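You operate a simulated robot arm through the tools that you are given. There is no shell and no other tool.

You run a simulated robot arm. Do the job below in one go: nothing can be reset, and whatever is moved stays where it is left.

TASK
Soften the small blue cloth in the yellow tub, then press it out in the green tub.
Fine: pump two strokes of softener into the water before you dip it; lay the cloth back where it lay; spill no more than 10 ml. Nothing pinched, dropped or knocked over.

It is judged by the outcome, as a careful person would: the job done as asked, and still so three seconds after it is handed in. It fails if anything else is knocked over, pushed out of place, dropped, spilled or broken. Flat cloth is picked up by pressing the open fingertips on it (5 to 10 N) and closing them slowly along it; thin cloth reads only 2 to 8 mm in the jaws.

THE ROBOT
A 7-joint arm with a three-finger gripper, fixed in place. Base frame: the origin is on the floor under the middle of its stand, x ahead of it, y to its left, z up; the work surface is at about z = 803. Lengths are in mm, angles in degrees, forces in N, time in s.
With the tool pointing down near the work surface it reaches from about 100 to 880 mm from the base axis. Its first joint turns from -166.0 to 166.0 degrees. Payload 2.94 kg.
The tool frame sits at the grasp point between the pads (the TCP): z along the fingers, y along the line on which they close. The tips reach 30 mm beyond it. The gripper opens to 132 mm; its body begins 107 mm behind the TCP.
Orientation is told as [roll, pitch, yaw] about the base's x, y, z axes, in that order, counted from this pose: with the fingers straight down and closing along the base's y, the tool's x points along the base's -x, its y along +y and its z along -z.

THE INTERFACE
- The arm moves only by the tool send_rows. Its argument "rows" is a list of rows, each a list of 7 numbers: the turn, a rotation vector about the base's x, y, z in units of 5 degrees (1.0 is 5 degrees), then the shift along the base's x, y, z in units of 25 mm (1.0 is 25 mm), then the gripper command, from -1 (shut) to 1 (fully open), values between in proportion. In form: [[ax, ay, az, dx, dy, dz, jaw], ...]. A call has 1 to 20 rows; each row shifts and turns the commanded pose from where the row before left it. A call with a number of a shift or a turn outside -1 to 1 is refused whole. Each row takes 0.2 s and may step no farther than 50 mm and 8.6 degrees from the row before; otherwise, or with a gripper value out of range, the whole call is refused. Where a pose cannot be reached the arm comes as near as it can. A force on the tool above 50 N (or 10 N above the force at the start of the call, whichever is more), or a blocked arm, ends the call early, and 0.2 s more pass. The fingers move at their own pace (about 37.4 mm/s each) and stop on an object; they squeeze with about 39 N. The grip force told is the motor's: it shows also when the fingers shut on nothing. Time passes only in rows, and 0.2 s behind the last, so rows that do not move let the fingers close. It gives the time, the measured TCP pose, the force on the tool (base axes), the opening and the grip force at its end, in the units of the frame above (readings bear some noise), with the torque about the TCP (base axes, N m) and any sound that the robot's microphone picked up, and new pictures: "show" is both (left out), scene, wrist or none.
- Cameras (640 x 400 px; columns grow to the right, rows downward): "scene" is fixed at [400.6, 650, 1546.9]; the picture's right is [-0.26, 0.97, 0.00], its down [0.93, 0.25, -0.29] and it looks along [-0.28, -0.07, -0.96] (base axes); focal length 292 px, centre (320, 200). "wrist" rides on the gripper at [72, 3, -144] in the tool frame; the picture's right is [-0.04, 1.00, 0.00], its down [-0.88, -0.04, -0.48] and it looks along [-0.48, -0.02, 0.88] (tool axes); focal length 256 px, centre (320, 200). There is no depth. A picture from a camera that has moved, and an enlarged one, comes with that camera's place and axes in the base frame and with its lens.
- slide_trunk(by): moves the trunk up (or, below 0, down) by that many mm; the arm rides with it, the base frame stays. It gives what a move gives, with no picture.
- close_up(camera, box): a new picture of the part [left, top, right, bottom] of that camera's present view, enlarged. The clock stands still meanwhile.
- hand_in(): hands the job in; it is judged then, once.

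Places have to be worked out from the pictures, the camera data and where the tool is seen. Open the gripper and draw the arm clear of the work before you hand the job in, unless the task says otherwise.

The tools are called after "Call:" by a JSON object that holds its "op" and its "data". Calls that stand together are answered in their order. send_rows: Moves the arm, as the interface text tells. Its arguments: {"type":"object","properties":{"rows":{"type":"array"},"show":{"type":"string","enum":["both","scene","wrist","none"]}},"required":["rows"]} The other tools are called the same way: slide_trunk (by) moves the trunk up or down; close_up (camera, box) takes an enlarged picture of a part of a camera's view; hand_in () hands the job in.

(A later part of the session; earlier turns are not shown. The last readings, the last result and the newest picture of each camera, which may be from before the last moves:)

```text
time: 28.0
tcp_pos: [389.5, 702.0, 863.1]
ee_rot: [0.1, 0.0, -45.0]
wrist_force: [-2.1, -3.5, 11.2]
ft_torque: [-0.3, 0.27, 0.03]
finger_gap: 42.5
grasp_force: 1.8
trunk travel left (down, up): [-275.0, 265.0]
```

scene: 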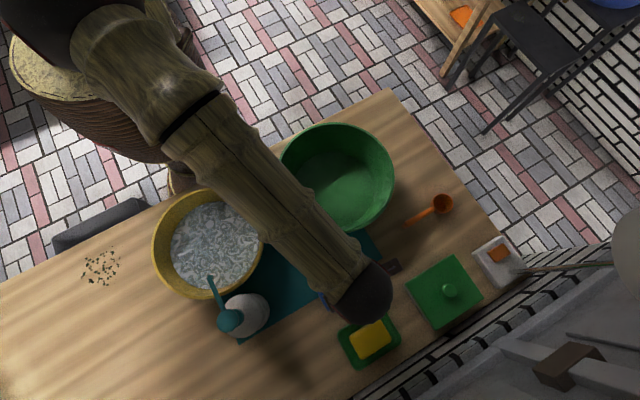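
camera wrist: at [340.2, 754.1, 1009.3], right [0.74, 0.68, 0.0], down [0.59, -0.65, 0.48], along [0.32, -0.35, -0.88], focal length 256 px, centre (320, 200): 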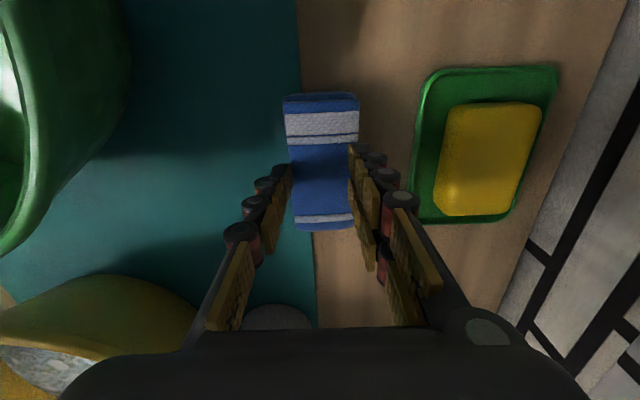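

11 N is slightly much; I back off half a millimetre and close slowly along the cloth.

Call:
{"op": "send_rows", "data": {"rows": [[0, 0, 0, 0, 0, 0.02, -0.42], [0, 0, 0, 0, 0, 0, -0.46], [0, 0, 0, 0, 0, 0, -0.5], [0, 0, 0, 0, 0, 0, -0.54], [0, 0, 0, 0, 0, 0, -0.58], [0, 0, 0, 0, 0, 0, -0.62], [0, 0, 0, 0, 0, 0, -0.66]], "show": "wrist"}}

Call:
{"op": "close_up", "data": {"camera": "wrist", "box": [220, 70, 420, 230]}}

```text
time: 29.6
tcp_pos: [389.0, 701.1, 864.0]
ee_rot: [0.0, 0.0, -45.0]
wrist_force: [-3.5, -3.9, 10.4]
ft_torque: [-0.23, 0.2, 0.01]
finger_gap: 25.6
grasp_force: 2.4
trunk travel left (down, up): [-275.0, 265.0]
camera wrist: at [339.7, 753.3, 1008.1], right [0.74, 0.68, 0.0], down [0.59, -0.65, 0.48], along [0.32, -0.35, -0.88], focal length 256 px, centre (320, 200)
```

wrist: 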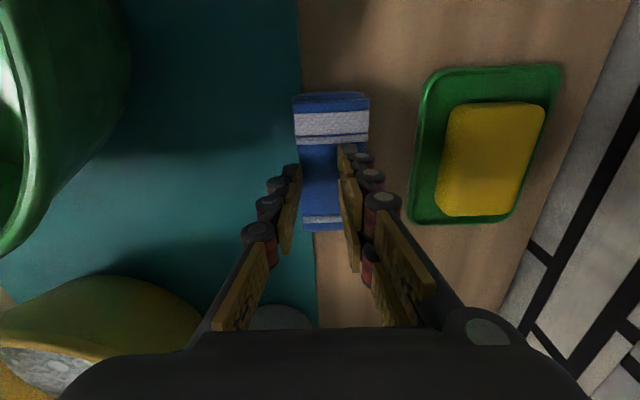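

```text
2.50 times, centred on (320, 150) of wrist
camera zoom: at [339.7, 753.3, 1008.1], right [0.74, 0.68, 0.0], down [0.59, -0.65, 0.48], along [0.32, -0.35, -0.88], focal length 640 px, centre (320, 325)
```

zoom: 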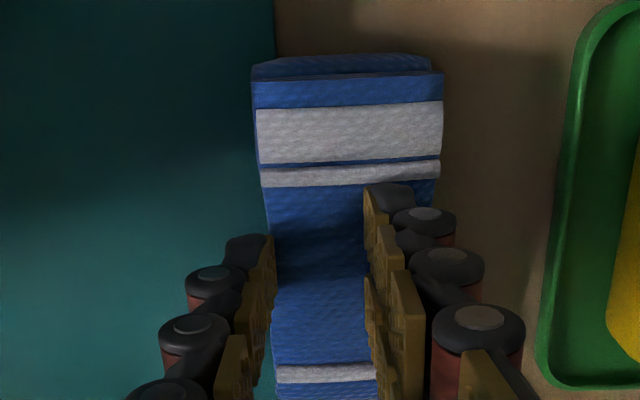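

The lone left finger is catching the pad's edge and pushing it sideways (~7 mm) rather than gathering it. I stop, lift off and back away to see the cloth's true shape and place.

Call:
{"op": "send_rows", "data": {"rows": [[0, 0, 0, 0, 0, 0.4, -0.6], [0, 0, 0, 0, 0, 0.8, -0.2], [0, 0, 0, -0.4, 0.4, 0.8, 0.2], [0, 0, 0, -0.7, 0.7, 0.8, 0.4], [0, 0, 0, -0.9, 0.9, 0.5, 0.4], [0, 0, 0, -0.9, 0.9, 0.0, 0.4], [0, 0, 0, -0.5, 0.5, 0, 0.4], [0, 0, 0, 0, 0, 0, 0.4]]}}

Call:
{"op": "close_up", "data": {"camera": "wrist", "box": [220, 120, 420, 260]}}

Call:
{"op": "close_up", "data": {"camera": "scene", "box": [300, 240, 420, 380]}}

```text
time: 31.4
tcp_pos: [303.3, 788.1, 945.7]
ee_rot: [0.0, 0.0, -45.0]
wrist_force: [0.4, -0.6, 0.0]
ft_torque: [0.0, 0.01, -0.01]
finger_gap: 92.6
grasp_force: 0.0
trunk travel left (down, up): [-275.0, 265.0]
camera wrist: at [255.2, 840.0, 1089.9], right [0.74, 0.68, 0.0], down [0.59, -0.65, 0.48], along [0.32, -0.35, -0.88], focal length 256 px, centre (320, 200)
```

scene: 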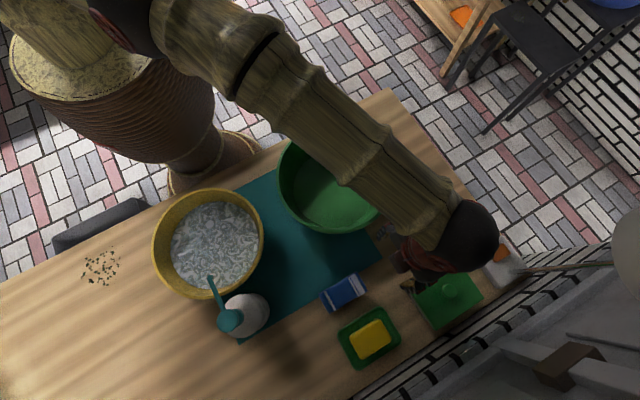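
wrist: 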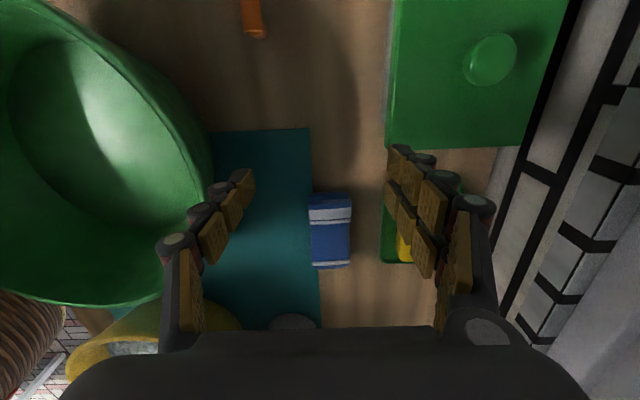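

```text
2.86 times, centred on (320, 190) of wrist
camera zoom: at [255.2, 840.0, 1089.9], right [0.74, 0.68, 0.0], down [0.59, -0.65, 0.48], along [0.32, -0.35, -0.88], focal length 731 px, centre (320, 229)
```

zoom: 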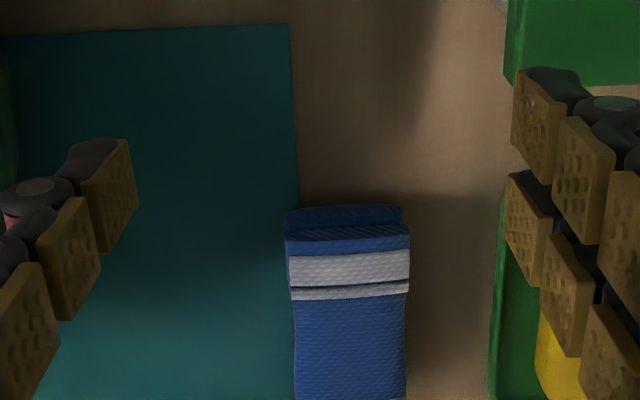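

```text
2.86 times, centred on (360, 310) of scene
camera zoom: at [400.6, 650.0, 1546.9], right [-0.26, 0.97, 0.0], down [0.93, 0.25, -0.29], along [-0.28, -0.07, -0.96], focal length 834 px, centre (206, -114)
```

zoom: 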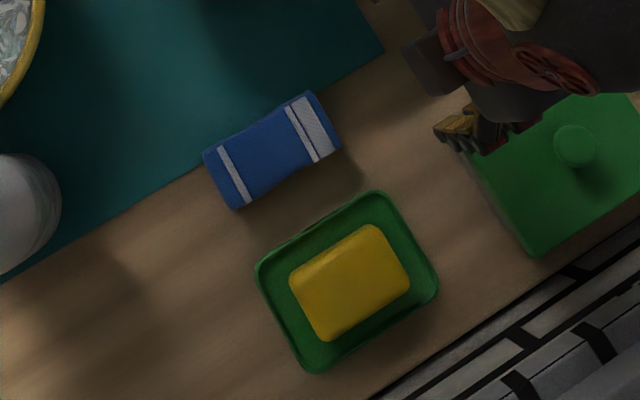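

The cloth now lies about (396, 708), shifted ~9 mm, still aligned at -45°; I will lay it back at the original (390, 702) in the end. I try the side grip again, but 4 mm deeper and with a very slow lift while watching.

Call:
{"op": "send_rows", "data": {"rows": [[0, 0, 0, 0.75, -0.65, 0, 0.06], [0, 0, 0, 0.75, -0.65, 0, 0.06], [0, 0, 0, 0.75, -0.65, 0, 0.06], [0, 0, 0, 0.75, -0.65, 0, 0.06], [0, 0, 0, 0.7, -0.6, -0.4, 0.06], [0, 0, 0, 0, 0, -0.8, 0.06], [0, 0, 0, 0, 0, -0.8, 0.06], [0, 0, 0, 0, 0, -0.4, 0.06], [0, 0, 0, 0, 0, 0, 0.06]], "show": "wrist"}}

Call:
{"op": "close_up", "data": {"camera": "wrist", "box": [220, 70, 420, 230]}}

```text
time: 33.4
tcp_pos: [396.7, 707.1, 886.7]
ee_rot: [-0.1, 0.1, -44.9]
wrist_force: [0.0, -0.1, -0.1]
ft_torque: [0.0, 0.02, 0.01]
finger_gap: 69.9
grasp_force: 0.0
trunk travel left (down, up): [-275.0, 265.0]
camera wrist: at [348.0, 759.4, 1030.8], right [0.74, 0.68, 0.0], down [0.59, -0.65, 0.48], along [0.32, -0.35, -0.88], focal length 256 px, centre (320, 200)
```

wrist: 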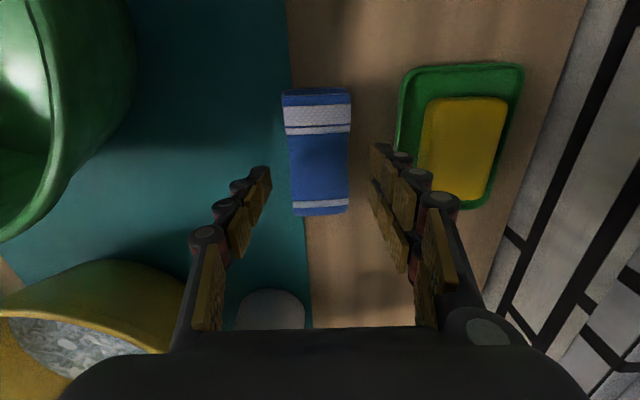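

```text
2.50 times, centred on (320, 150) of wrist
camera zoom: at [348.0, 759.4, 1030.8], right [0.74, 0.68, 0.0], down [0.59, -0.65, 0.48], along [0.32, -0.35, -0.88], focal length 640 px, centre (320, 325)
```

zoom: 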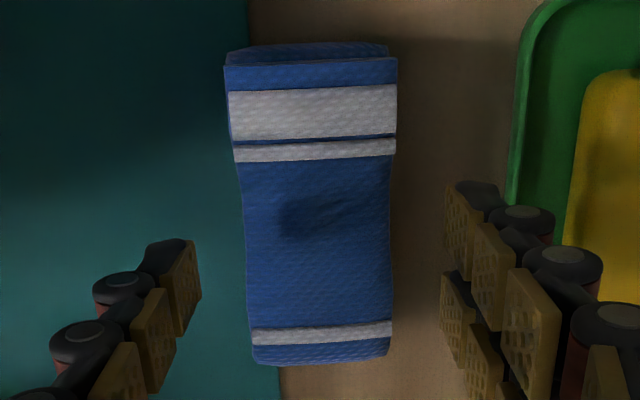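

Aligned and clear of the dish. Down to tip height about 805, then close slowly.

Call:
{"op": "send_rows", "data": {"rows": [[0, 0, 0, 0, 0, -0.8, 0.06], [0, 0, 0, 0, 0, -0.7, 0.06], [0, 0, 0, 0, 0, -0.4, 0.06], [0, 0, 0, 0, 0, -0.1, 0.06], [0, 0, 0, 0, 0, -0.05, 0.0], [0, 0, 0, 0, 0, 0, -0.06], [0, 0, 0, 0, 0, 0, -0.12], [0, 0, 0, 0, 0, 0, -0.18], [0, 0, 0, 0, 0, 0, -0.24], [0, 0, 0, 0, 0, 0, -0.3], [0, 0, 0, 0, 0, 0, -0.4], [0, 0, 0, 0, 0, 0, -0.5], [0, 0, 0, 0, 0, 0, -0.5]], "show": "wrist"}}

Call:
{"op": "close_up", "data": {"camera": "wrist", "box": [220, 70, 420, 230]}}

```text
time: 36.2
tcp_pos: [396.9, 706.1, 836.2]
ee_rot: [0.1, 0.0, -45.1]
wrist_force: [-0.5, 0.3, 1.8]
ft_torque: [-0.05, 0.03, -0.05]
finger_gap: 51.6
grasp_force: 38.9
trunk travel left (down, up): [-275.0, 265.0]
camera wrist: at [348.5, 758.7, 979.5], right [0.74, 0.68, 0.0], down [0.59, -0.65, 0.48], along [0.32, -0.35, -0.88], focal length 256 px, centre (320, 200)
```

wrist: 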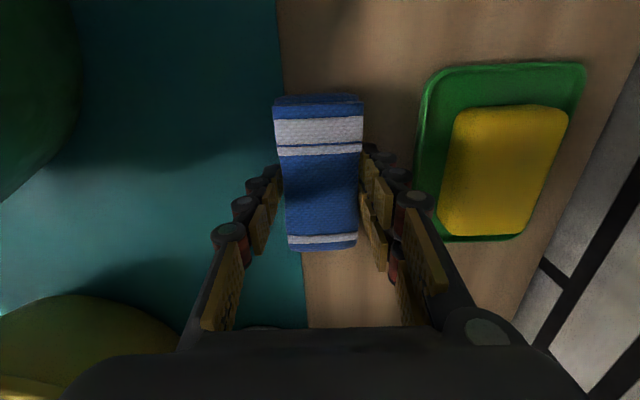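

```text
2.50 times, centred on (320, 150) of wrist
camera zoom: at [348.5, 758.7, 979.5], right [0.74, 0.68, 0.0], down [0.59, -0.65, 0.48], along [0.32, -0.35, -0.88], focal length 640 px, centre (320, 325)
```

zoom: 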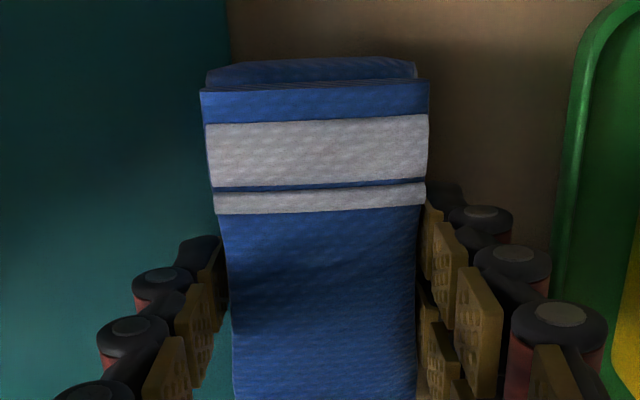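

Held again at 51.6 mm, 39 N. Now a very slow lift of a few millimetres to see whether it comes along.

Call:
{"op": "send_rows", "data": {"rows": [[0, 0, 0, 0, 0, 0.04, -0.5], [0, 0, 0, 0, 0, 0.04, -0.5], [0, 0, 0, 0, 0, 0.04, -0.5], [0, 0, 0, 0, 0, 0.04, -0.5]], "show": "wrist"}}

Call:
{"op": "close_up", "data": {"camera": "wrist", "box": [220, 70, 420, 230]}}

```text
time: 37.2
tcp_pos: [397.3, 705.2, 838.4]
ee_rot: [0.0, 0.0, -45.0]
wrist_force: [-0.4, 0.1, -0.7]
ft_torque: [0.0, 0.01, -0.03]
finger_gap: 51.3
grasp_force: 39.1
trunk travel left (down, up): [-275.0, 265.0]
camera wrist: at [348.3, 758.7, 983.1], right [0.74, 0.68, 0.0], down [0.59, -0.65, 0.48], along [0.32, -0.35, -0.88], focal length 256 px, centre (320, 200)
```

wrist: 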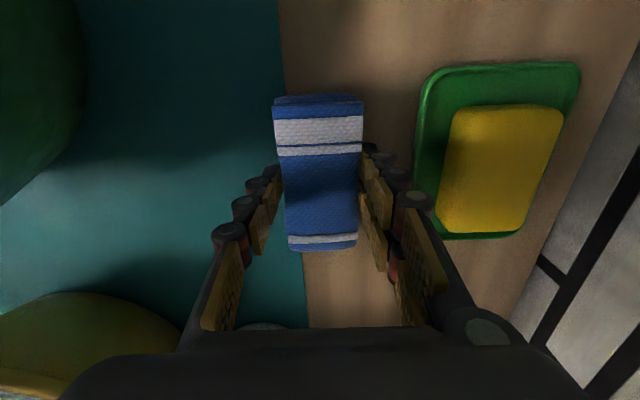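

```text
2.50 times, centred on (320, 150) of wrist
camera zoom: at [348.3, 758.7, 983.1], right [0.74, 0.68, 0.0], down [0.59, -0.65, 0.48], along [0.32, -0.35, -0.88], focal length 640 px, centre (320, 325)
```

zoom: 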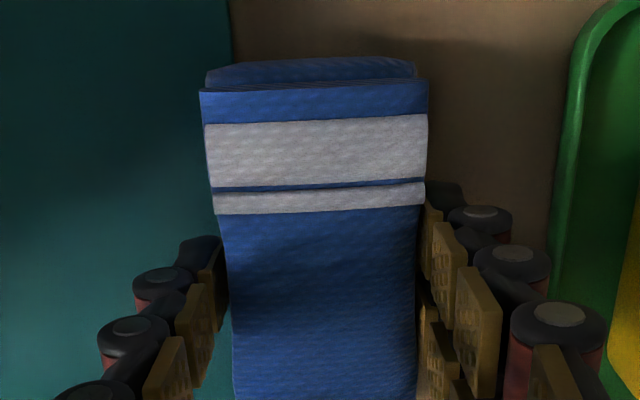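

The cloth keeps its place relative to the fingers while the dish shifts, so it seems to be rising with the gripper (gap 51.3, 39 N). I keep lifting slowly.

Call:
{"op": "send_rows", "data": {"rows": [[0, 0, 0, 0, 0, 0.08, -0.5], [0, 0, 0, 0, 0, 0.08, -0.5], [0, 0, 0, 0, 0, 0.08, -0.5], [0, 0, 0, 0, 0, 0.08, -0.5], [0, 0, 0, 0, 0, 0.08, -0.5]], "show": "wrist"}}

Call:
{"op": "close_up", "data": {"camera": "wrist", "box": [220, 70, 420, 230]}}

```text
time: 38.4
tcp_pos: [396.3, 707.2, 847.5]
ee_rot: [0.1, 0.0, -45.0]
wrist_force: [0.8, 0.7, -0.6]
ft_torque: [-0.01, -0.02, 0.03]
finger_gap: 51.0
grasp_force: 39.0
trunk travel left (down, up): [-275.0, 265.0]
camera wrist: at [348.1, 758.8, 992.4], right [0.74, 0.68, 0.0], down [0.59, -0.65, 0.48], along [0.32, -0.35, -0.88], focal length 256 px, centre (320, 200)
```

wrist: 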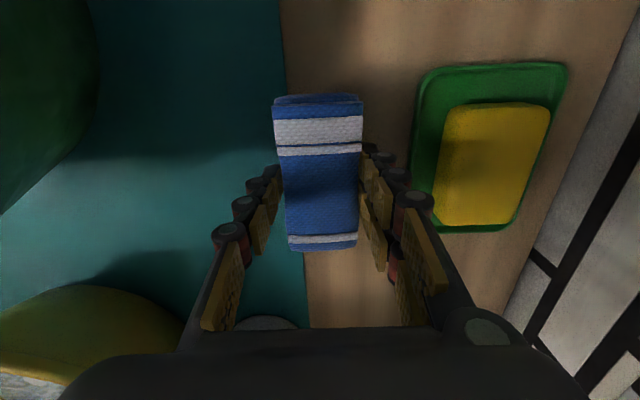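

```text
2.50 times, centred on (320, 150) of wrist
camera zoom: at [348.1, 758.8, 992.4], right [0.74, 0.68, 0.0], down [0.59, -0.65, 0.48], along [0.32, -0.35, -0.88], focal length 640 px, centre (320, 325)
```

zoom: 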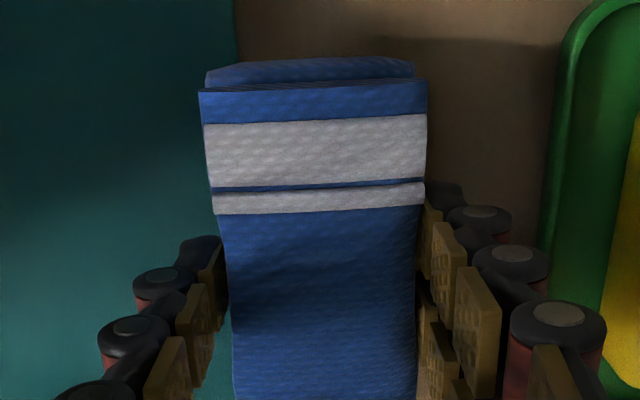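

It is rising with the fingers (gap 51.0). I continue slowly and keep checking the gap for slip.

Call:
{"op": "send_rows", "data": {"rows": [[0, 0, 0, 0, 0, 0.1, -0.5], [0, 0, 0, 0, 0, 0.1, -0.5], [0, 0, 0, 0, 0, 0.1, -0.5], [0, 0, 0, 0, 0, 0.1, -0.5], [0, 0, 0, 0, 0, 0.1, -0.5], [0, 0, 0, 0, 0, 0.1, -0.5]], "show": "wrist"}}

Call:
{"op": "close_up", "data": {"camera": "wrist", "box": [220, 70, 420, 230]}}

```text
time: 39.8
tcp_pos: [396.3, 707.1, 863.8]
ee_rot: [0.0, 0.0, -45.0]
wrist_force: [-0.9, 0.8, -0.2]
ft_torque: [0.02, 0.02, 0.0]
finger_gap: 50.8
grasp_force: 39.5
trunk travel left (down, up): [-275.0, 265.0]
camera wrist: at [348.3, 759.0, 1008.3], right [0.74, 0.68, 0.0], down [0.59, -0.65, 0.48], along [0.32, -0.35, -0.88], focal length 256 px, centre (320, 200)
```

wrist: 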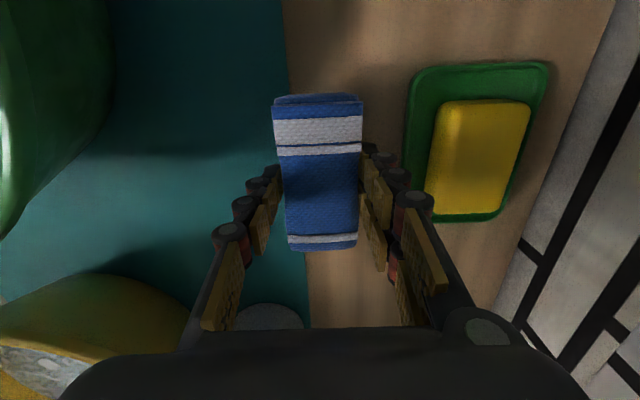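

```text
2.50 times, centred on (320, 150) of wrist
camera zoom: at [348.3, 759.0, 1008.3], right [0.74, 0.68, 0.0], down [0.59, -0.65, 0.48], along [0.32, -0.35, -0.88], focal length 640 px, centre (320, 325)
```

zoom: 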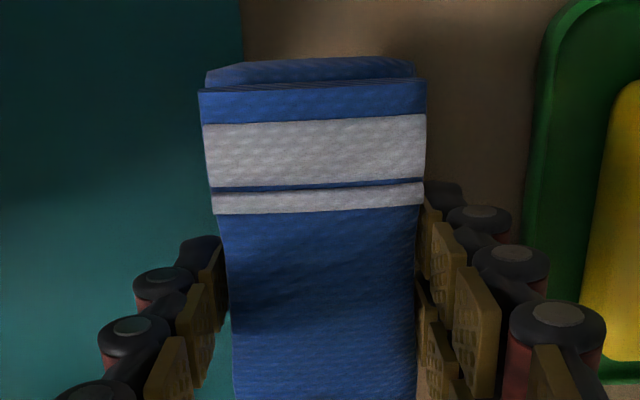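

The cloth is clearly lifted with the fingers and is not slipping in the picture. I raise it gently to TCP z≈990, with smooth small steps, before carrying it over.

Call:
{"op": "send_rows", "data": {"rows": [[0, 0, 0, 0, 0, 0.15, -0.55], [0, 0, 0, 0, 0, 0.2, -0.55], [0, 0, 0, 0, 0, 0.25, -0.55], [0, 0, 0, 0, 0, 0.3, -0.55], [0, 0, 0, 0, 0, 0.35, -0.55], [0, 0, 0, 0, 0, 0.35, -0.55], [0, 0, 0, 0, 0, 0.35, -0.55], [0, 0, 0, 0, 0, 0.35, -0.55], [0, 0, 0, 0, 0, 0.3, -0.55], [0, 0, 0, 0, 0, 0.2, -0.55]], "show": "wrist"}}

```text
time: 42.0
tcp_pos: [397.2, 705.6, 934.1]
ee_rot: [0.0, 0.1, -45.0]
wrist_force: [-0.6, 0.2, -0.4]
ft_torque: [-0.01, -0.02, 0.01]
finger_gap: 50.5
grasp_force: 39.3
trunk travel left (down, up): [-275.0, 265.0]
camera wrist: at [348.4, 759.2, 1077.9], right [0.74, 0.68, 0.0], down [0.59, -0.65, 0.48], along [0.32, -0.35, -0.88], focal length 256 px, centre (320, 200)
```

wrist: 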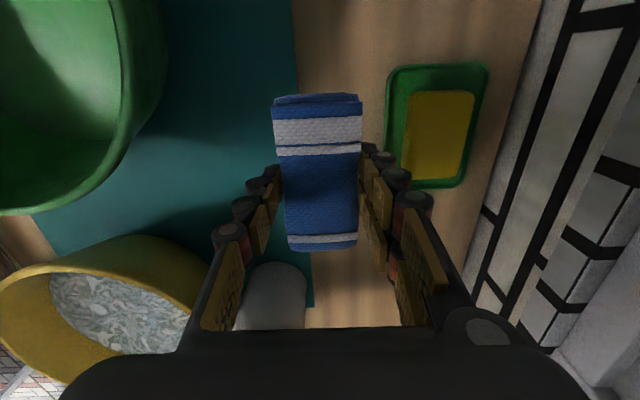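

Gap 50.5, firmly held at z 934. I raise it the rest of the way to 990 and carry it along x≈350 toward the yellow tub, keeping clear of the green rim and the spout.

Call:
{"op": "send_rows", "data": {"rows": [[0, 0, 0, 0, 0, 0.2, -0.55], [0, 0, 0, 0, 0, 0.35, -0.55], [0, 0, 0, 0, 0, 0.4, -0.55], [0, 0, 0, 0, 0, 0.4, -0.55], [0, 0, 0, -0.05, -0.1, 0.4, -0.55], [0, 0, 0, -0.1, -0.25, 0.3, -0.55], [0, 0, 0, -0.2, -0.4, 0.15, -0.55], [0, 0, 0, -0.2, -0.5, 0, -0.55], [0, 0, 0, -0.25, -0.5, 0, -0.55], [0, 0, 0, -0.25, -0.5, 0, -0.55], [0, 0, 0, -0.25, -0.5, 0, -0.55], [0, 0, 0, -0.2, -0.5, 0, -0.55], [0, 0, 0, -0.15, -0.5, 0, -0.55], [0, 0, 0, -0.1, -0.5, 0, -0.55], [0, 0, 0, -0.05, -0.4, 0, -0.55], [0, 0, 0, 0, -0.2, 0, -0.55]]}}

```text
time: 45.4
tcp_pos: [351.4, 584.9, 988.2]
ee_rot: [0.0, 0.0, -45.0]
wrist_force: [-0.4, 0.1, -0.2]
ft_torque: [-0.02, -0.01, 0.03]
finger_gap: 50.7
grasp_force: 38.7
trunk travel left (down, up): [-275.0, 265.0]
camera wrist: at [302.6, 637.3, 1132.0], right [0.74, 0.68, 0.0], down [0.59, -0.65, 0.48], along [0.32, -0.35, -0.88], focal length 256 px, centre (320, 200)
```

scene: 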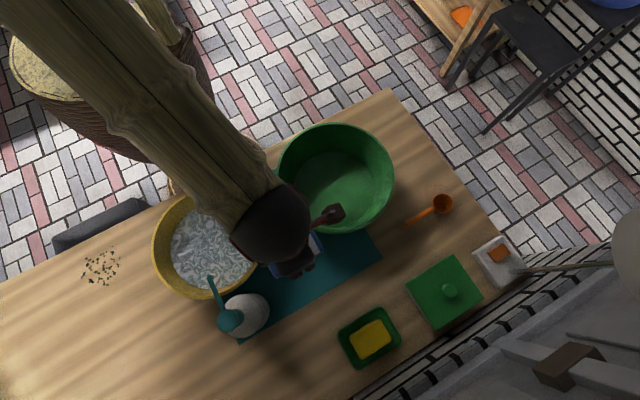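
wrist: 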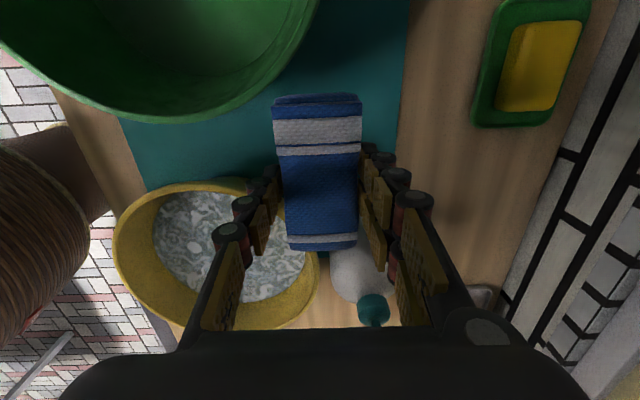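

Gap steady at 50.7. I carry on along -y to above the yellow tub, aiming at (348, 356), on the side away from the spout.

Call:
{"op": "send_rows", "data": {"rows": [[0, 0, 0, 0, -0.2, 0, -0.55], [0, 0, 0, 0, -0.35, 0, -0.55], [0, 0, 0, 0, -0.5, 0, -0.55], [0, 0, 0, 0, -0.5, 0, -0.55], [0, 0, 0, -0.02, -0.5, 0, -0.55], [0, 0, 0, -0.02, -0.5, 0, -0.55], [0, 0, 0, -0.02, -0.5, 0, -0.55], [0, 0, 0, -0.02, -0.5, 0, -0.55], [0, 0, 0, -0.02, -0.5, 0, -0.55], [0, 0, 0, -0.02, -0.5, 0, -0.55], [0, 0, 0, 0, -0.5, 0, -0.55], [0, 0, 0, 0, -0.5, 0, -0.55], [0, 0, 0, 0, -0.5, 0, -0.55], [0, 0, 0, 0, -0.5, 0, -0.55], [0, 0, 0, 0, -0.5, 0, -0.55], [0, 0, 0, 0, -0.5, 0, -0.55], [0, 0, 0, 0, -0.5, 0, -0.55], [0, 0, 0, 0, -0.5, 0, -0.55], [0, 0, 0, 0, -0.35, 0, -0.55], [0, 0, 0, 0, -0.25, 0, -0.55]]}}

```text
time: 49.6
tcp_pos: [350.8, 356.0, 989.2]
ee_rot: [0.0, 0.1, -45.1]
wrist_force: [0.0, -0.6, -0.7]
ft_torque: [0.0, 0.0, 0.02]
finger_gap: 50.7
grasp_force: 38.8
trunk travel left (down, up): [-275.0, 265.0]
camera wrist: at [300.8, 408.3, 1133.2], right [0.74, 0.68, 0.0], down [0.59, -0.65, 0.48], along [0.32, -0.35, -0.88], focal length 256 px, centre (320, 200)
```

scene: 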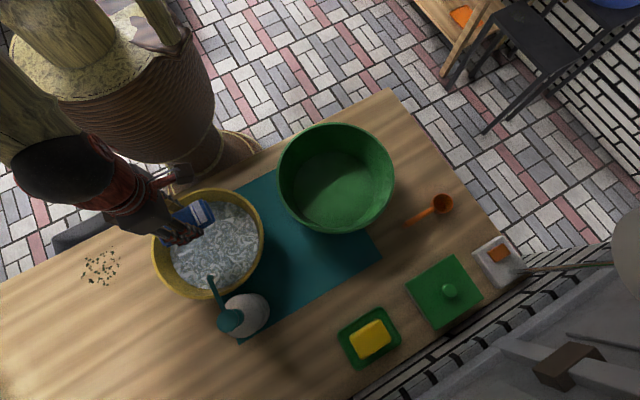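
wrist: 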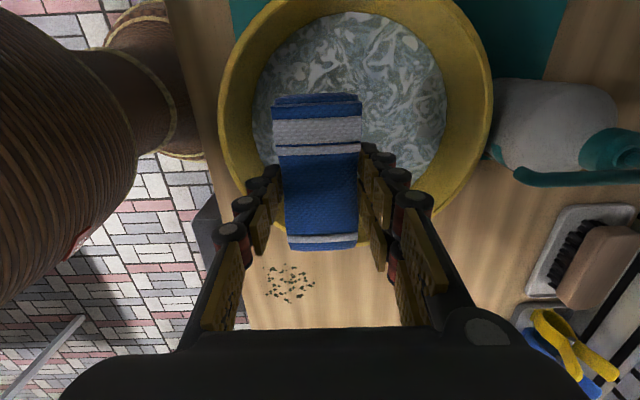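

The cloth hangs over the water, offset to the side away from the spout, and well inside the rim. I lower it to just above the water first.

Call:
{"op": "send_rows", "data": {"rows": [[0, 0, 0, 0, 0, -0.2, -0.55], [0, 0, 0, 0, 0, -0.35, -0.55], [0, 0, 0, 0, 0, -0.45, -0.55], [0, 0, 0, 0, 0, -0.45, -0.55], [0, 0, 0, 0, 0, -0.45, -0.55], [0, 0, 0, 0, 0, -0.45, -0.55], [0, 0, 0, 0, 0, -0.45, -0.55], [0, 0, 0, 0, 0, -0.45, -0.55], [0, 0, 0, 0, 0, -0.35, -0.55], [0, 0, 0, 0, 0, -0.2, -0.55]]}}

Call:
{"op": "close_up", "data": {"camera": "scene", "box": [130, 170, 290, 300]}}

```text
time: 51.8
tcp_pos: [348.0, 357.6, 896.0]
ee_rot: [-0.1, 0.1, -45.0]
wrist_force: [0.4, 0.8, -0.6]
ft_torque: [0.03, -0.02, 0.01]
finger_gap: 50.6
grasp_force: 38.9
trunk travel left (down, up): [-275.0, 265.0]
camera wrist: at [300.2, 409.7, 1039.4], right [0.74, 0.68, 0.0], down [0.59, -0.65, 0.48], along [0.32, -0.35, -0.88], focal length 256 px, centre (320, 200)
```

scene: 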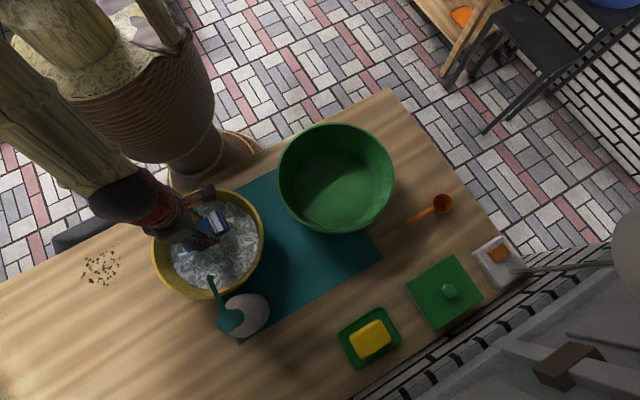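
wrist: 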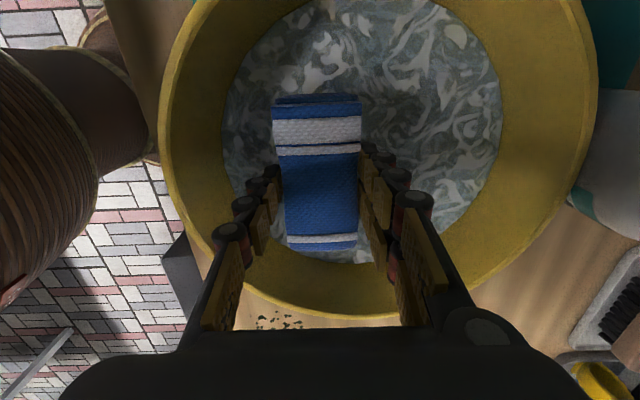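

```text
3.08 times, centred on (210, 235) of scene
camera zoom: at [400.6, 650.0, 1546.9], right [-0.26, 0.97, 0.0], down [0.93, 0.25, -0.29], along [-0.28, -0.07, -0.96], focal length 898 px, centre (658, 92)
```

zoom: 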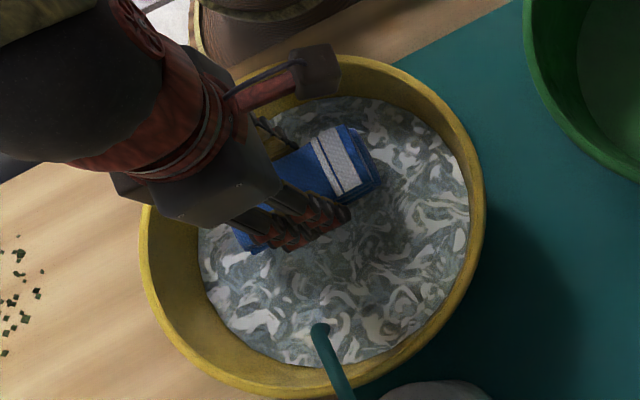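

The cloth is just above the water, clear of the walls. I lower it slowly into the water, in small steps as it nears the tub's floor.

Call:
{"op": "send_rows", "data": {"rows": [[0, 0, 0, 0, 0, -0.2, -0.55], [0, 0, 0, 0, 0, -0.25, -0.55], [0, 0, 0, 0, 0, -0.25, -0.55], [0, 0, 0, 0, 0, -0.25, -0.55], [0, 0, 0, 0, 0, -0.25, -0.55], [0, 0, 0, 0, 0, -0.25, -0.55], [0, 0, 0, 0, 0, -0.2, -0.55], [0, 0, 0, 0, 0, -0.15, -0.55]]}}

Call:
{"op": "close_up", "data": {"camera": "scene", "box": [130, 170, 290, 300]}}

```text
time: 53.6
tcp_pos: [350.0, 355.0, 849.3]
ee_rot: [0.0, 0.0, -44.9]
wrist_force: [0.5, 0.3, -1.8]
ft_torque: [0.01, 0.02, -0.03]
finger_gap: 51.0
grasp_force: 38.8
trunk travel left (down, up): [-275.0, 265.0]
camera wrist: at [300.6, 408.4, 993.3], right [0.74, 0.68, 0.0], down [0.59, -0.65, 0.48], along [0.32, -0.35, -0.88], focal length 256 px, centre (320, 200)
```

scene: 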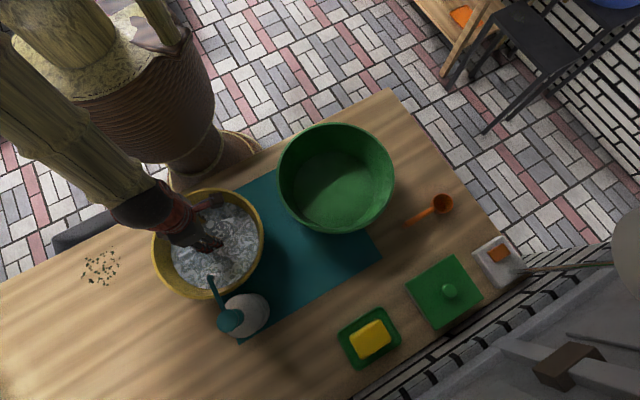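
wrist: 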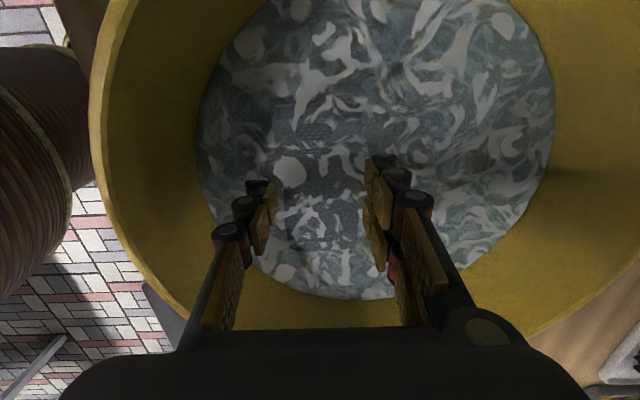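

```text
3.08 times, centred on (210, 235) of scene
camera zoom: at [400.6, 650.0, 1546.9], right [-0.26, 0.97, 0.0], down [0.93, 0.25, -0.29], along [-0.28, -0.07, -0.96], focal length 898 px, centre (658, 92)
```

zoom: 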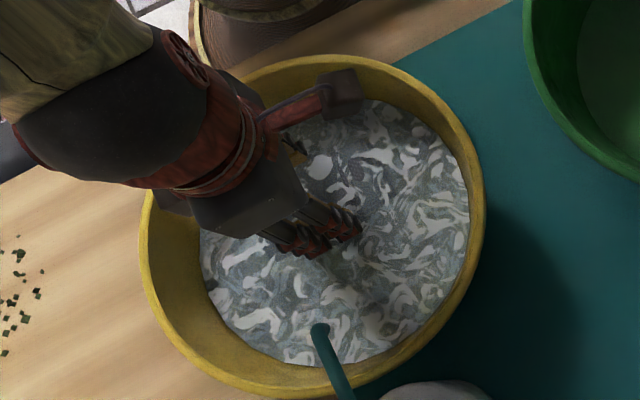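

The cloth is fully under the water (it only shows faintly below the surface) and still held at 51 mm. I lower it 3 mm more and let it soak for several seconds.

Call:
{"op": "send_rows", "data": {"rows": [[0, 0, 0, 0, 0, -0.06, -0.55], [0, 0, 0, 0, 0, -0.06, -0.55], [0, 0, 0, 0, 0, 0, -0.55], [0, 0, 0, 0, 0, 0, -0.55], [0, 0, 0, 0, 0, 0, -0.55], [0, 0, 0, 0, 0, 0, -0.55], [0, 0, 0, 0, 0, 0, -0.55], [0, 0, 0, 0, 0, 0, -0.55], [0, 0, 0, 0, 0, 0, -0.55], [0, 0, 0, 0, 0, 0, -0.55], [0, 0, 0, 0, 0, 0, -0.55], [0, 0, 0, 0, 0, 0, -0.55], [0, 0, 0, 0, 0, 0, -0.55], [0, 0, 0, 0, 0, 0, -0.55], [0, 0, 0, 0, 0, 0, -0.55], [0, 0, 0, 0, 0, 0, -0.55], [0, 0, 0, 0, 0, 0, -0.55], [0, 0, 0, 0, 0, 0, -0.55], [0, 0, 0, 0, 0, 0, -0.55], [0, 0, 0, 0, 0, 0, -0.55]], "show": "wrist"}}

```text
time: 57.8
tcp_pos: [348.7, 356.5, 846.1]
ee_rot: [0.1, -0.1, -45.0]
wrist_force: [-0.1, -0.2, -1.5]
ft_torque: [0.0, -0.02, -0.01]
finger_gap: 51.2
grasp_force: 39.1
trunk travel left (down, up): [-275.0, 265.0]
camera wrist: at [300.2, 408.6, 990.3], right [0.74, 0.68, 0.0], down [0.59, -0.65, 0.48], along [0.32, -0.35, -0.88], focal length 256 px, centre (320, 200)
```

wrist: 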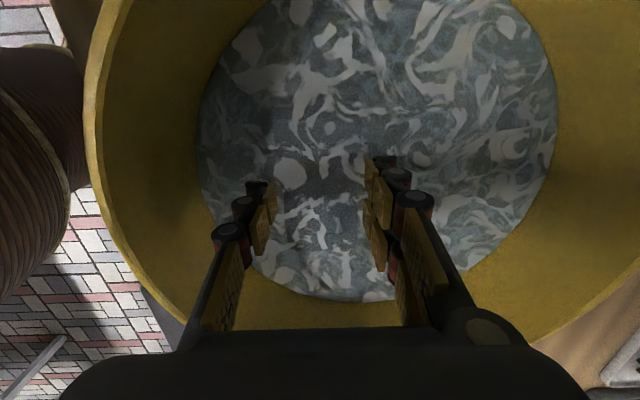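

Still held (51.2 mm) and fully submerged after 4 s. I let it soak about 4 s more.

Call:
{"op": "send_rows", "data": {"rows": [[0, 0, 0, 0, 0, 0, -0.55], [0, 0, 0, 0, 0, 0, -0.55], [0, 0, 0, 0, 0, 0, -0.55], [0, 0, 0, 0, 0, 0, -0.55], [0, 0, 0, 0, 0, 0, -0.55], [0, 0, 0, 0, 0, 0, -0.55], [0, 0, 0, 0, 0, 0, -0.55], [0, 0, 0, 0, 0, 0, -0.55], [0, 0, 0, 0, 0, 0, -0.55], [0, 0, 0, 0, 0, 0, -0.55], [0, 0, 0, 0, 0, 0, -0.55], [0, 0, 0, 0, 0, 0, -0.55], [0, 0, 0, 0, 0, 0, -0.55], [0, 0, 0, 0, 0, 0, -0.55], [0, 0, 0, 0, 0, 0, -0.55], [0, 0, 0, 0, 0, 0, -0.55], [0, 0, 0, 0, 0, 0, -0.55], [0, 0, 0, 0, 0, 0, -0.55], [0, 0, 0, 0, 0, 0, -0.55], [0, 0, 0, 0, 0, 0, -0.55]], "show": "none"}}

```text
time: 62.0
tcp_pos: [349.8, 356.4, 846.0]
ee_rot: [-0.1, 0.1, -45.0]
wrist_force: [0.4, 1.0, -1.1]
ft_torque: [-0.03, 0.01, -0.04]
finger_gap: 50.9
grasp_force: 39.1
trunk travel left (down, up): [-275.0, 265.0]
```

The cloth is soaked. I lift it slowly just above the water, still inside the rim, and let it drip off.

Call:
{"op": "send_rows", "data": {"rows": [[0, 0, 0, 0, 0, 0.1, -0.55], [0, 0, 0, 0, 0, 0.15, -0.55], [0, 0, 0, 0, 0, 0.2, -0.55], [0, 0, 0, 0, 0, 0.2, -0.55], [0, 0, 0, 0, 0, 0.2, -0.55], [0, 0, 0, 0, 0, 0.2, -0.55], [0, 0, 0, 0, 0, 0.2, -0.55], [0, 0, 0, 0, 0, 0.2, -0.55], [0, 0, 0, 0, 0, 0.2, -0.55], [0, 0, 0, 0, 0, 0.2, -0.55], [0, 0, 0, 0, 0, 0.15, -0.55], [0, 0, 0, 0, 0, 0.1, -0.55]]}}

Call:
{"op": "close_up", "data": {"camera": "wrist", "box": [200, 60, 440, 270]}}

```text
time: 64.6
tcp_pos: [348.9, 356.2, 900.1]
ee_rot: [0.0, 0.0, -45.0]
wrist_force: [-0.6, -0.5, -0.4]
ft_torque: [0.02, 0.0, 0.01]
finger_gap: 50.8
grasp_force: 38.9
trunk travel left (down, up): [-275.0, 265.0]
camera wrist: at [299.9, 409.6, 1043.4], right [0.74, 0.68, 0.0], down [0.59, -0.65, 0.48], along [0.32, -0.35, -0.88], focal length 256 px, centre (320, 200)
```

scene: 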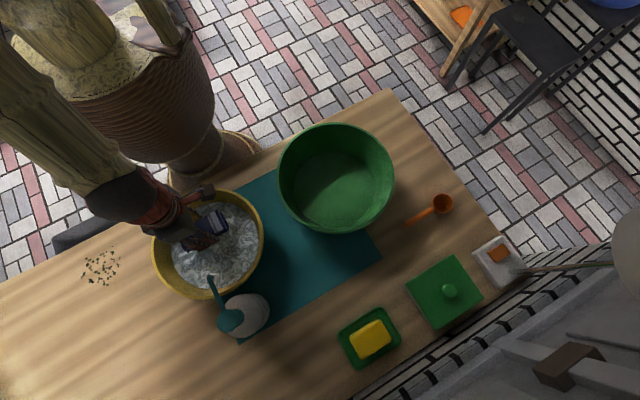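
wrist: 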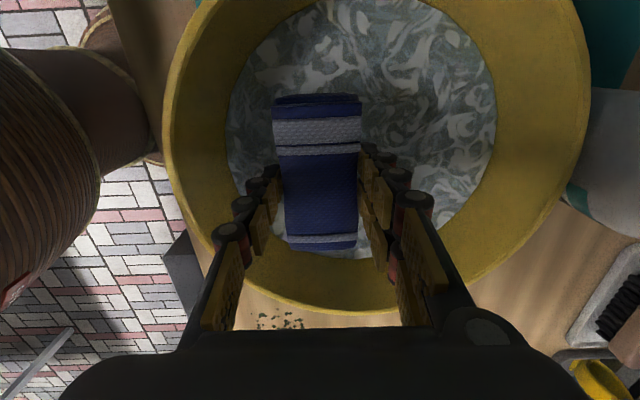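

```text
1.90 times, centred on (320, 165) of wrist
camera zoom: at [299.9, 409.6, 1043.4], right [0.74, 0.68, 0.0], down [0.59, -0.65, 0.48], along [0.32, -0.35, -0.88], focal length 488 px, centre (320, 267)
```

zoom: 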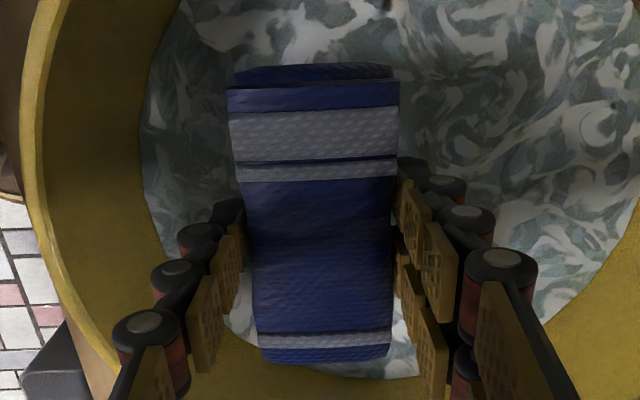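

The cloth came up dark and wet, securely held at 50.8 mm. I let it drip over the yellow tub for a few seconds.

Call:
{"op": "send_rows", "data": {"rows": [[0, 0, 0, 0, 0, 0, -0.55], [0, 0, 0, 0, 0, 0, -0.55], [0, 0, 0, 0, 0, 0, -0.55], [0, 0, 0, 0, 0, 0, -0.55], [0, 0, 0, 0, 0, 0, -0.55], [0, 0, 0, 0, 0, 0, -0.55], [0, 0, 0, 0, 0, 0, -0.55], [0, 0, 0, 0, 0, 0, -0.55], [0, 0, 0, 0, 0, 0, -0.55], [0, 0, 0, 0, 0, 0, -0.55], [0, 0, 0, 0, 0, 0, -0.55], [0, 0, 0, 0, 0, 0, -0.55], [0, 0, 0, 0, 0, 0, -0.55], [0, 0, 0, 0, 0, 0, -0.55], [0, 0, 0, 0, 0, 0, -0.55], [0, 0, 0, 0, 0, 0, -0.55], [0, 0, 0, 0, 0, 0, -0.55], [0, 0, 0, 0, 0, 0, -0.55], [0, 0, 0, 0, 0, 0, -0.55], [0, 0, 0, 0, 0, 0, -0.55]], "show": "wrist"}}

Call:
{"op": "close_up", "data": {"camera": "scene", "box": [130, 170, 290, 300]}}

```text
time: 68.8
tcp_pos: [348.6, 357.5, 899.4]
ee_rot: [0.0, -0.1, -45.0]
wrist_force: [0.1, 0.2, -0.2]
ft_torque: [0.01, 0.0, 0.04]
finger_gap: 50.8
grasp_force: 39.2
trunk travel left (down, up): [-275.0, 265.0]
camera wrist: at [299.9, 409.6, 1043.3], right [0.74, 0.68, 0.0], down [0.59, -0.65, 0.48], along [0.32, -0.35, -0.88], focal length 256 px, centre (320, 200)
```

wrist: 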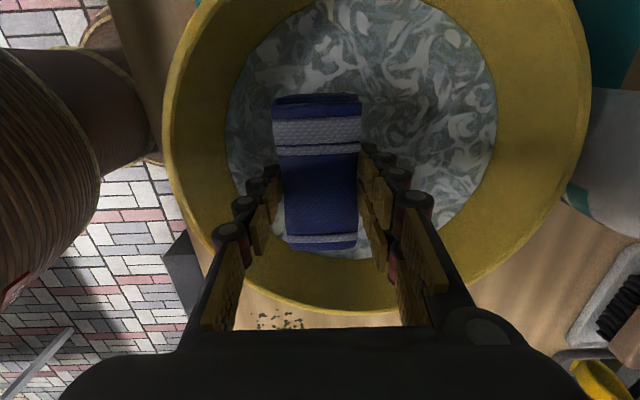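

```text
3.08 times, centred on (210, 235) of scene
camera zoom: at [400.6, 650.0, 1546.9], right [-0.26, 0.97, 0.0], down [0.93, 0.25, -0.29], along [-0.28, -0.07, -0.96], focal length 898 px, centre (658, 92)
```

zoom: 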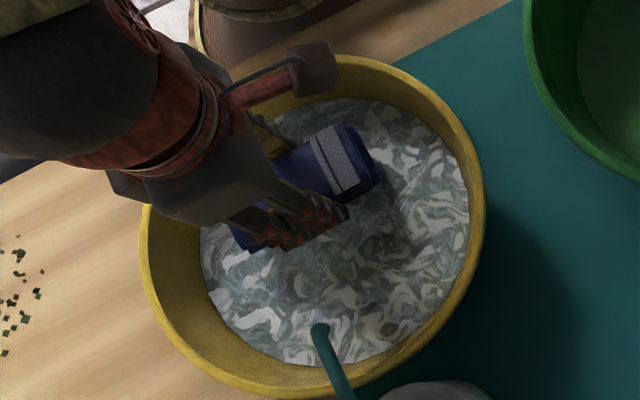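

Still well held. I give it another few seconds of dripping; meanwhile I place the green tub's centre at about (147, 617), rim z≈918, radius about 136.

Call:
{"op": "send_rows", "data": {"rows": [[0, 0, 0, 0, 0, 0, -0.55], [0, 0, 0, 0, 0, 0, -0.55], [0, 0, 0, 0, 0, 0, -0.55], [0, 0, 0, 0, 0, 0, -0.55], [0, 0, 0, 0, 0, 0, -0.55], [0, 0, 0, 0, 0, 0, -0.55], [0, 0, 0, 0, 0, 0, -0.55], [0, 0, 0, 0, 0, 0, -0.55], [0, 0, 0, 0, 0, 0, -0.55], [0, 0, 0, 0, 0, 0, -0.55], [0, 0, 0, 0, 0, 0, -0.55], [0, 0, 0, 0, 0, 0, -0.55], [0, 0, 0, 0, 0, 0, -0.55], [0, 0, 0, 0, 0, 0, -0.55], [0, 0, 0, 0, 0, 0, -0.55], [0, 0, 0, 0, 0, 0, -0.55], [0, 0, 0, 0, 0, 0, -0.55], [0, 0, 0, 0, 0, 0, -0.55], [0, 0, 0, 0, 0, 0, -0.55], [0, 0, 0, 0, 0, 0, -0.55]], "show": "none"}}

Call:
{"op": "send_rows", "data": {"rows": [[0, 0, 0, 0, 0, 0.15, -0.55], [0, 0, 0, 0, 0, 0.3, -0.55], [0, 0, 0, 0, 0, 0.4, -0.55], [0, 0, 0, 0, 0, 0.45, -0.55], [0, 0, 0, 0, 0, 0.45, -0.55], [0, 0, 0, 0, 0, 0.45, -0.55], [0, 0, 0, 0, 0, 0.4, -0.55], [0, 0, 0, 0, 0, 0.25, -0.55], [0, 0, 0, 0, 0, 0.15, -0.55], [0, 0, 0, 0, 0, 0, -0.55], [0, 0, 0, 0, 0, 0, -0.55], [0, 0, 0, 0, 0, 0, -0.55], [0, 0, 0, 0, 0, 0, -0.55], [0, 0, 0, 0, 0, 0, -0.55], [0, 0, 0, 0, 0, 0, -0.55], [0, 0, 0, 0, 0, 0, -0.55]], "show": "both"}}

```text
time: 73.0
tcp_pos: [348.7, 357.0, 898.2]
ee_rot: [0.0, 0.0, -45.0]
wrist_force: [-0.7, -0.6, -1.0]
ft_torque: [0.03, -0.02, -0.01]
finger_gap: 50.8
grasp_force: 39.3
trunk travel left (down, up): [-275.0, 265.0]
```

```text
time: 76.4
tcp_pos: [349.1, 356.1, 975.9]
ee_rot: [0.0, -0.1, -45.0]
wrist_force: [0.2, -0.1, -0.6]
ft_torque: [-0.01, 0.02, -0.03]
finger_gap: 51.0
grasp_force: 39.0
trunk travel left (down, up): [-275.0, 265.0]
camera wrist: at [299.8, 408.4, 1118.6], right [0.74, 0.68, 0.0], down [0.59, -0.65, 0.48], along [0.32, -0.35, -0.88], focal length 256 px, centre (320, 200)
```

scene: 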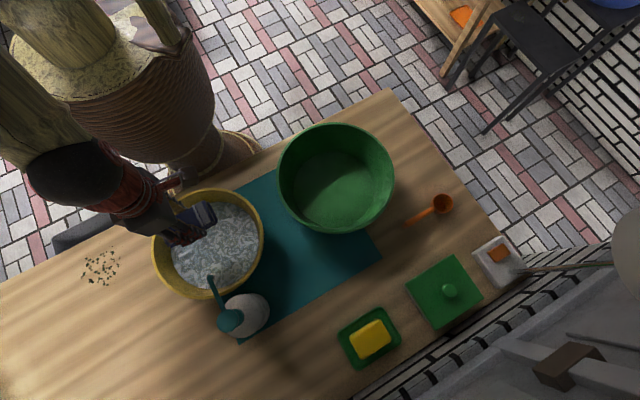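
wrist: 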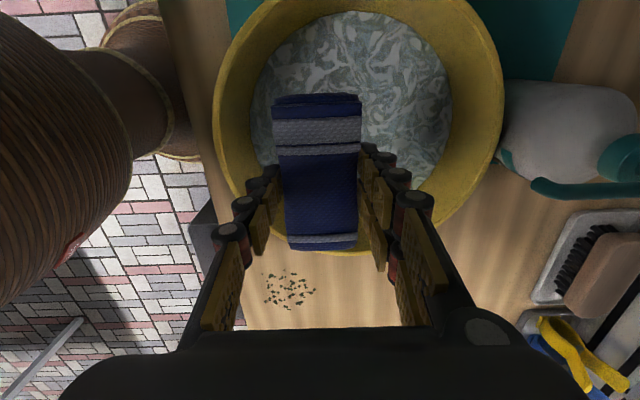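

The cloth has dripped off over the yellow tub and sits at 51 mm in the jaws. Now I carry it swiftly but smoothly across to above the green tub's centre (147, 617), bottom edge ~25 mm over its rim.

Call:
{"op": "send_rows", "data": {"rows": [[0, 0, 0, -0.19, 0.25, 0, -0.55], [0, 0, 0, -0.39, 0.5, 0, -0.55], [0, 0, 0, -0.58, 0.75, 0, -0.55], [0, 0, 0, -0.72, 0.93, 0, -0.55], [0, 0, 0, -0.72, 0.93, 0, -0.55], [0, 0, 0, -0.72, 0.93, 0, -0.55], [0, 0, 0, -0.72, 0.93, 0, -0.55], [0, 0, 0, -0.72, 0.93, 0, -0.55], [0, 0, 0, -0.72, 0.93, 0, -0.55], [0, 0, 0, -0.72, 0.93, 0, -0.55], [0, 0, 0, -0.72, 0.93, 0, -0.55], [0, 0, 0, -0.58, 0.75, 0, -0.55], [0, 0, 0, -0.39, 0.5, 0, -0.55], [0, 0, 0, -0.19, 0.25, 0, -0.55]]}}

Call:
{"op": "close_up", "data": {"camera": "scene", "box": [180, 100, 420, 320]}}

```text
time: 79.4
tcp_pos: [146.1, 617.6, 976.1]
ee_rot: [-0.1, 0.0, -45.0]
wrist_force: [-0.9, -0.1, -1.6]
ft_torque: [-0.02, -0.03, 0.01]
finger_gap: 50.6
grasp_force: 39.1
trunk travel left (down, up): [-275.0, 265.0]
camera wrist: at [97.2, 670.3, 1119.2], right [0.74, 0.68, 0.0], down [0.59, -0.65, 0.48], along [0.32, -0.35, -0.88], focal length 256 px, centre (320, 200)
```

scene: 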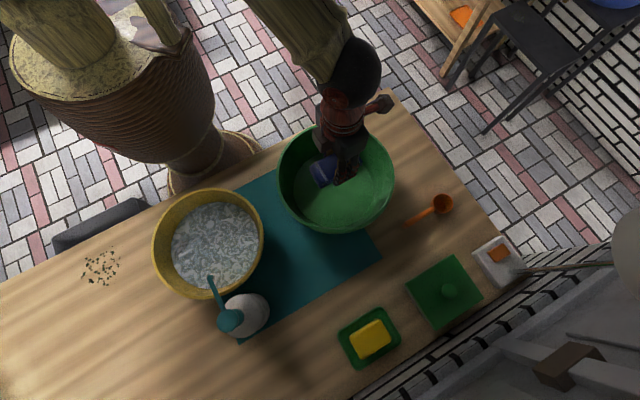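
wrist: 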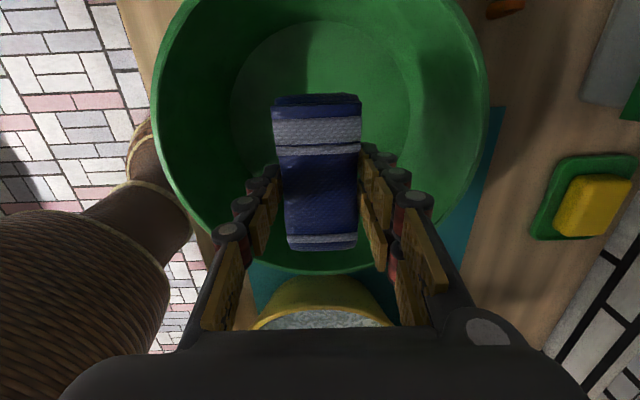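

```text
1.82 times, centred on (300, 210) of scene
camera zoom: at [400.6, 650.0, 1546.9], right [-0.26, 0.97, 0.0], down [0.93, 0.25, -0.29], along [-0.28, -0.07, -0.96], focal length 530 px, centre (356, 182)
```

zoom: 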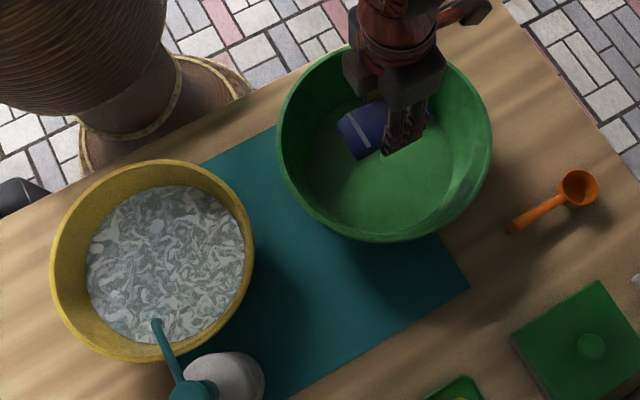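

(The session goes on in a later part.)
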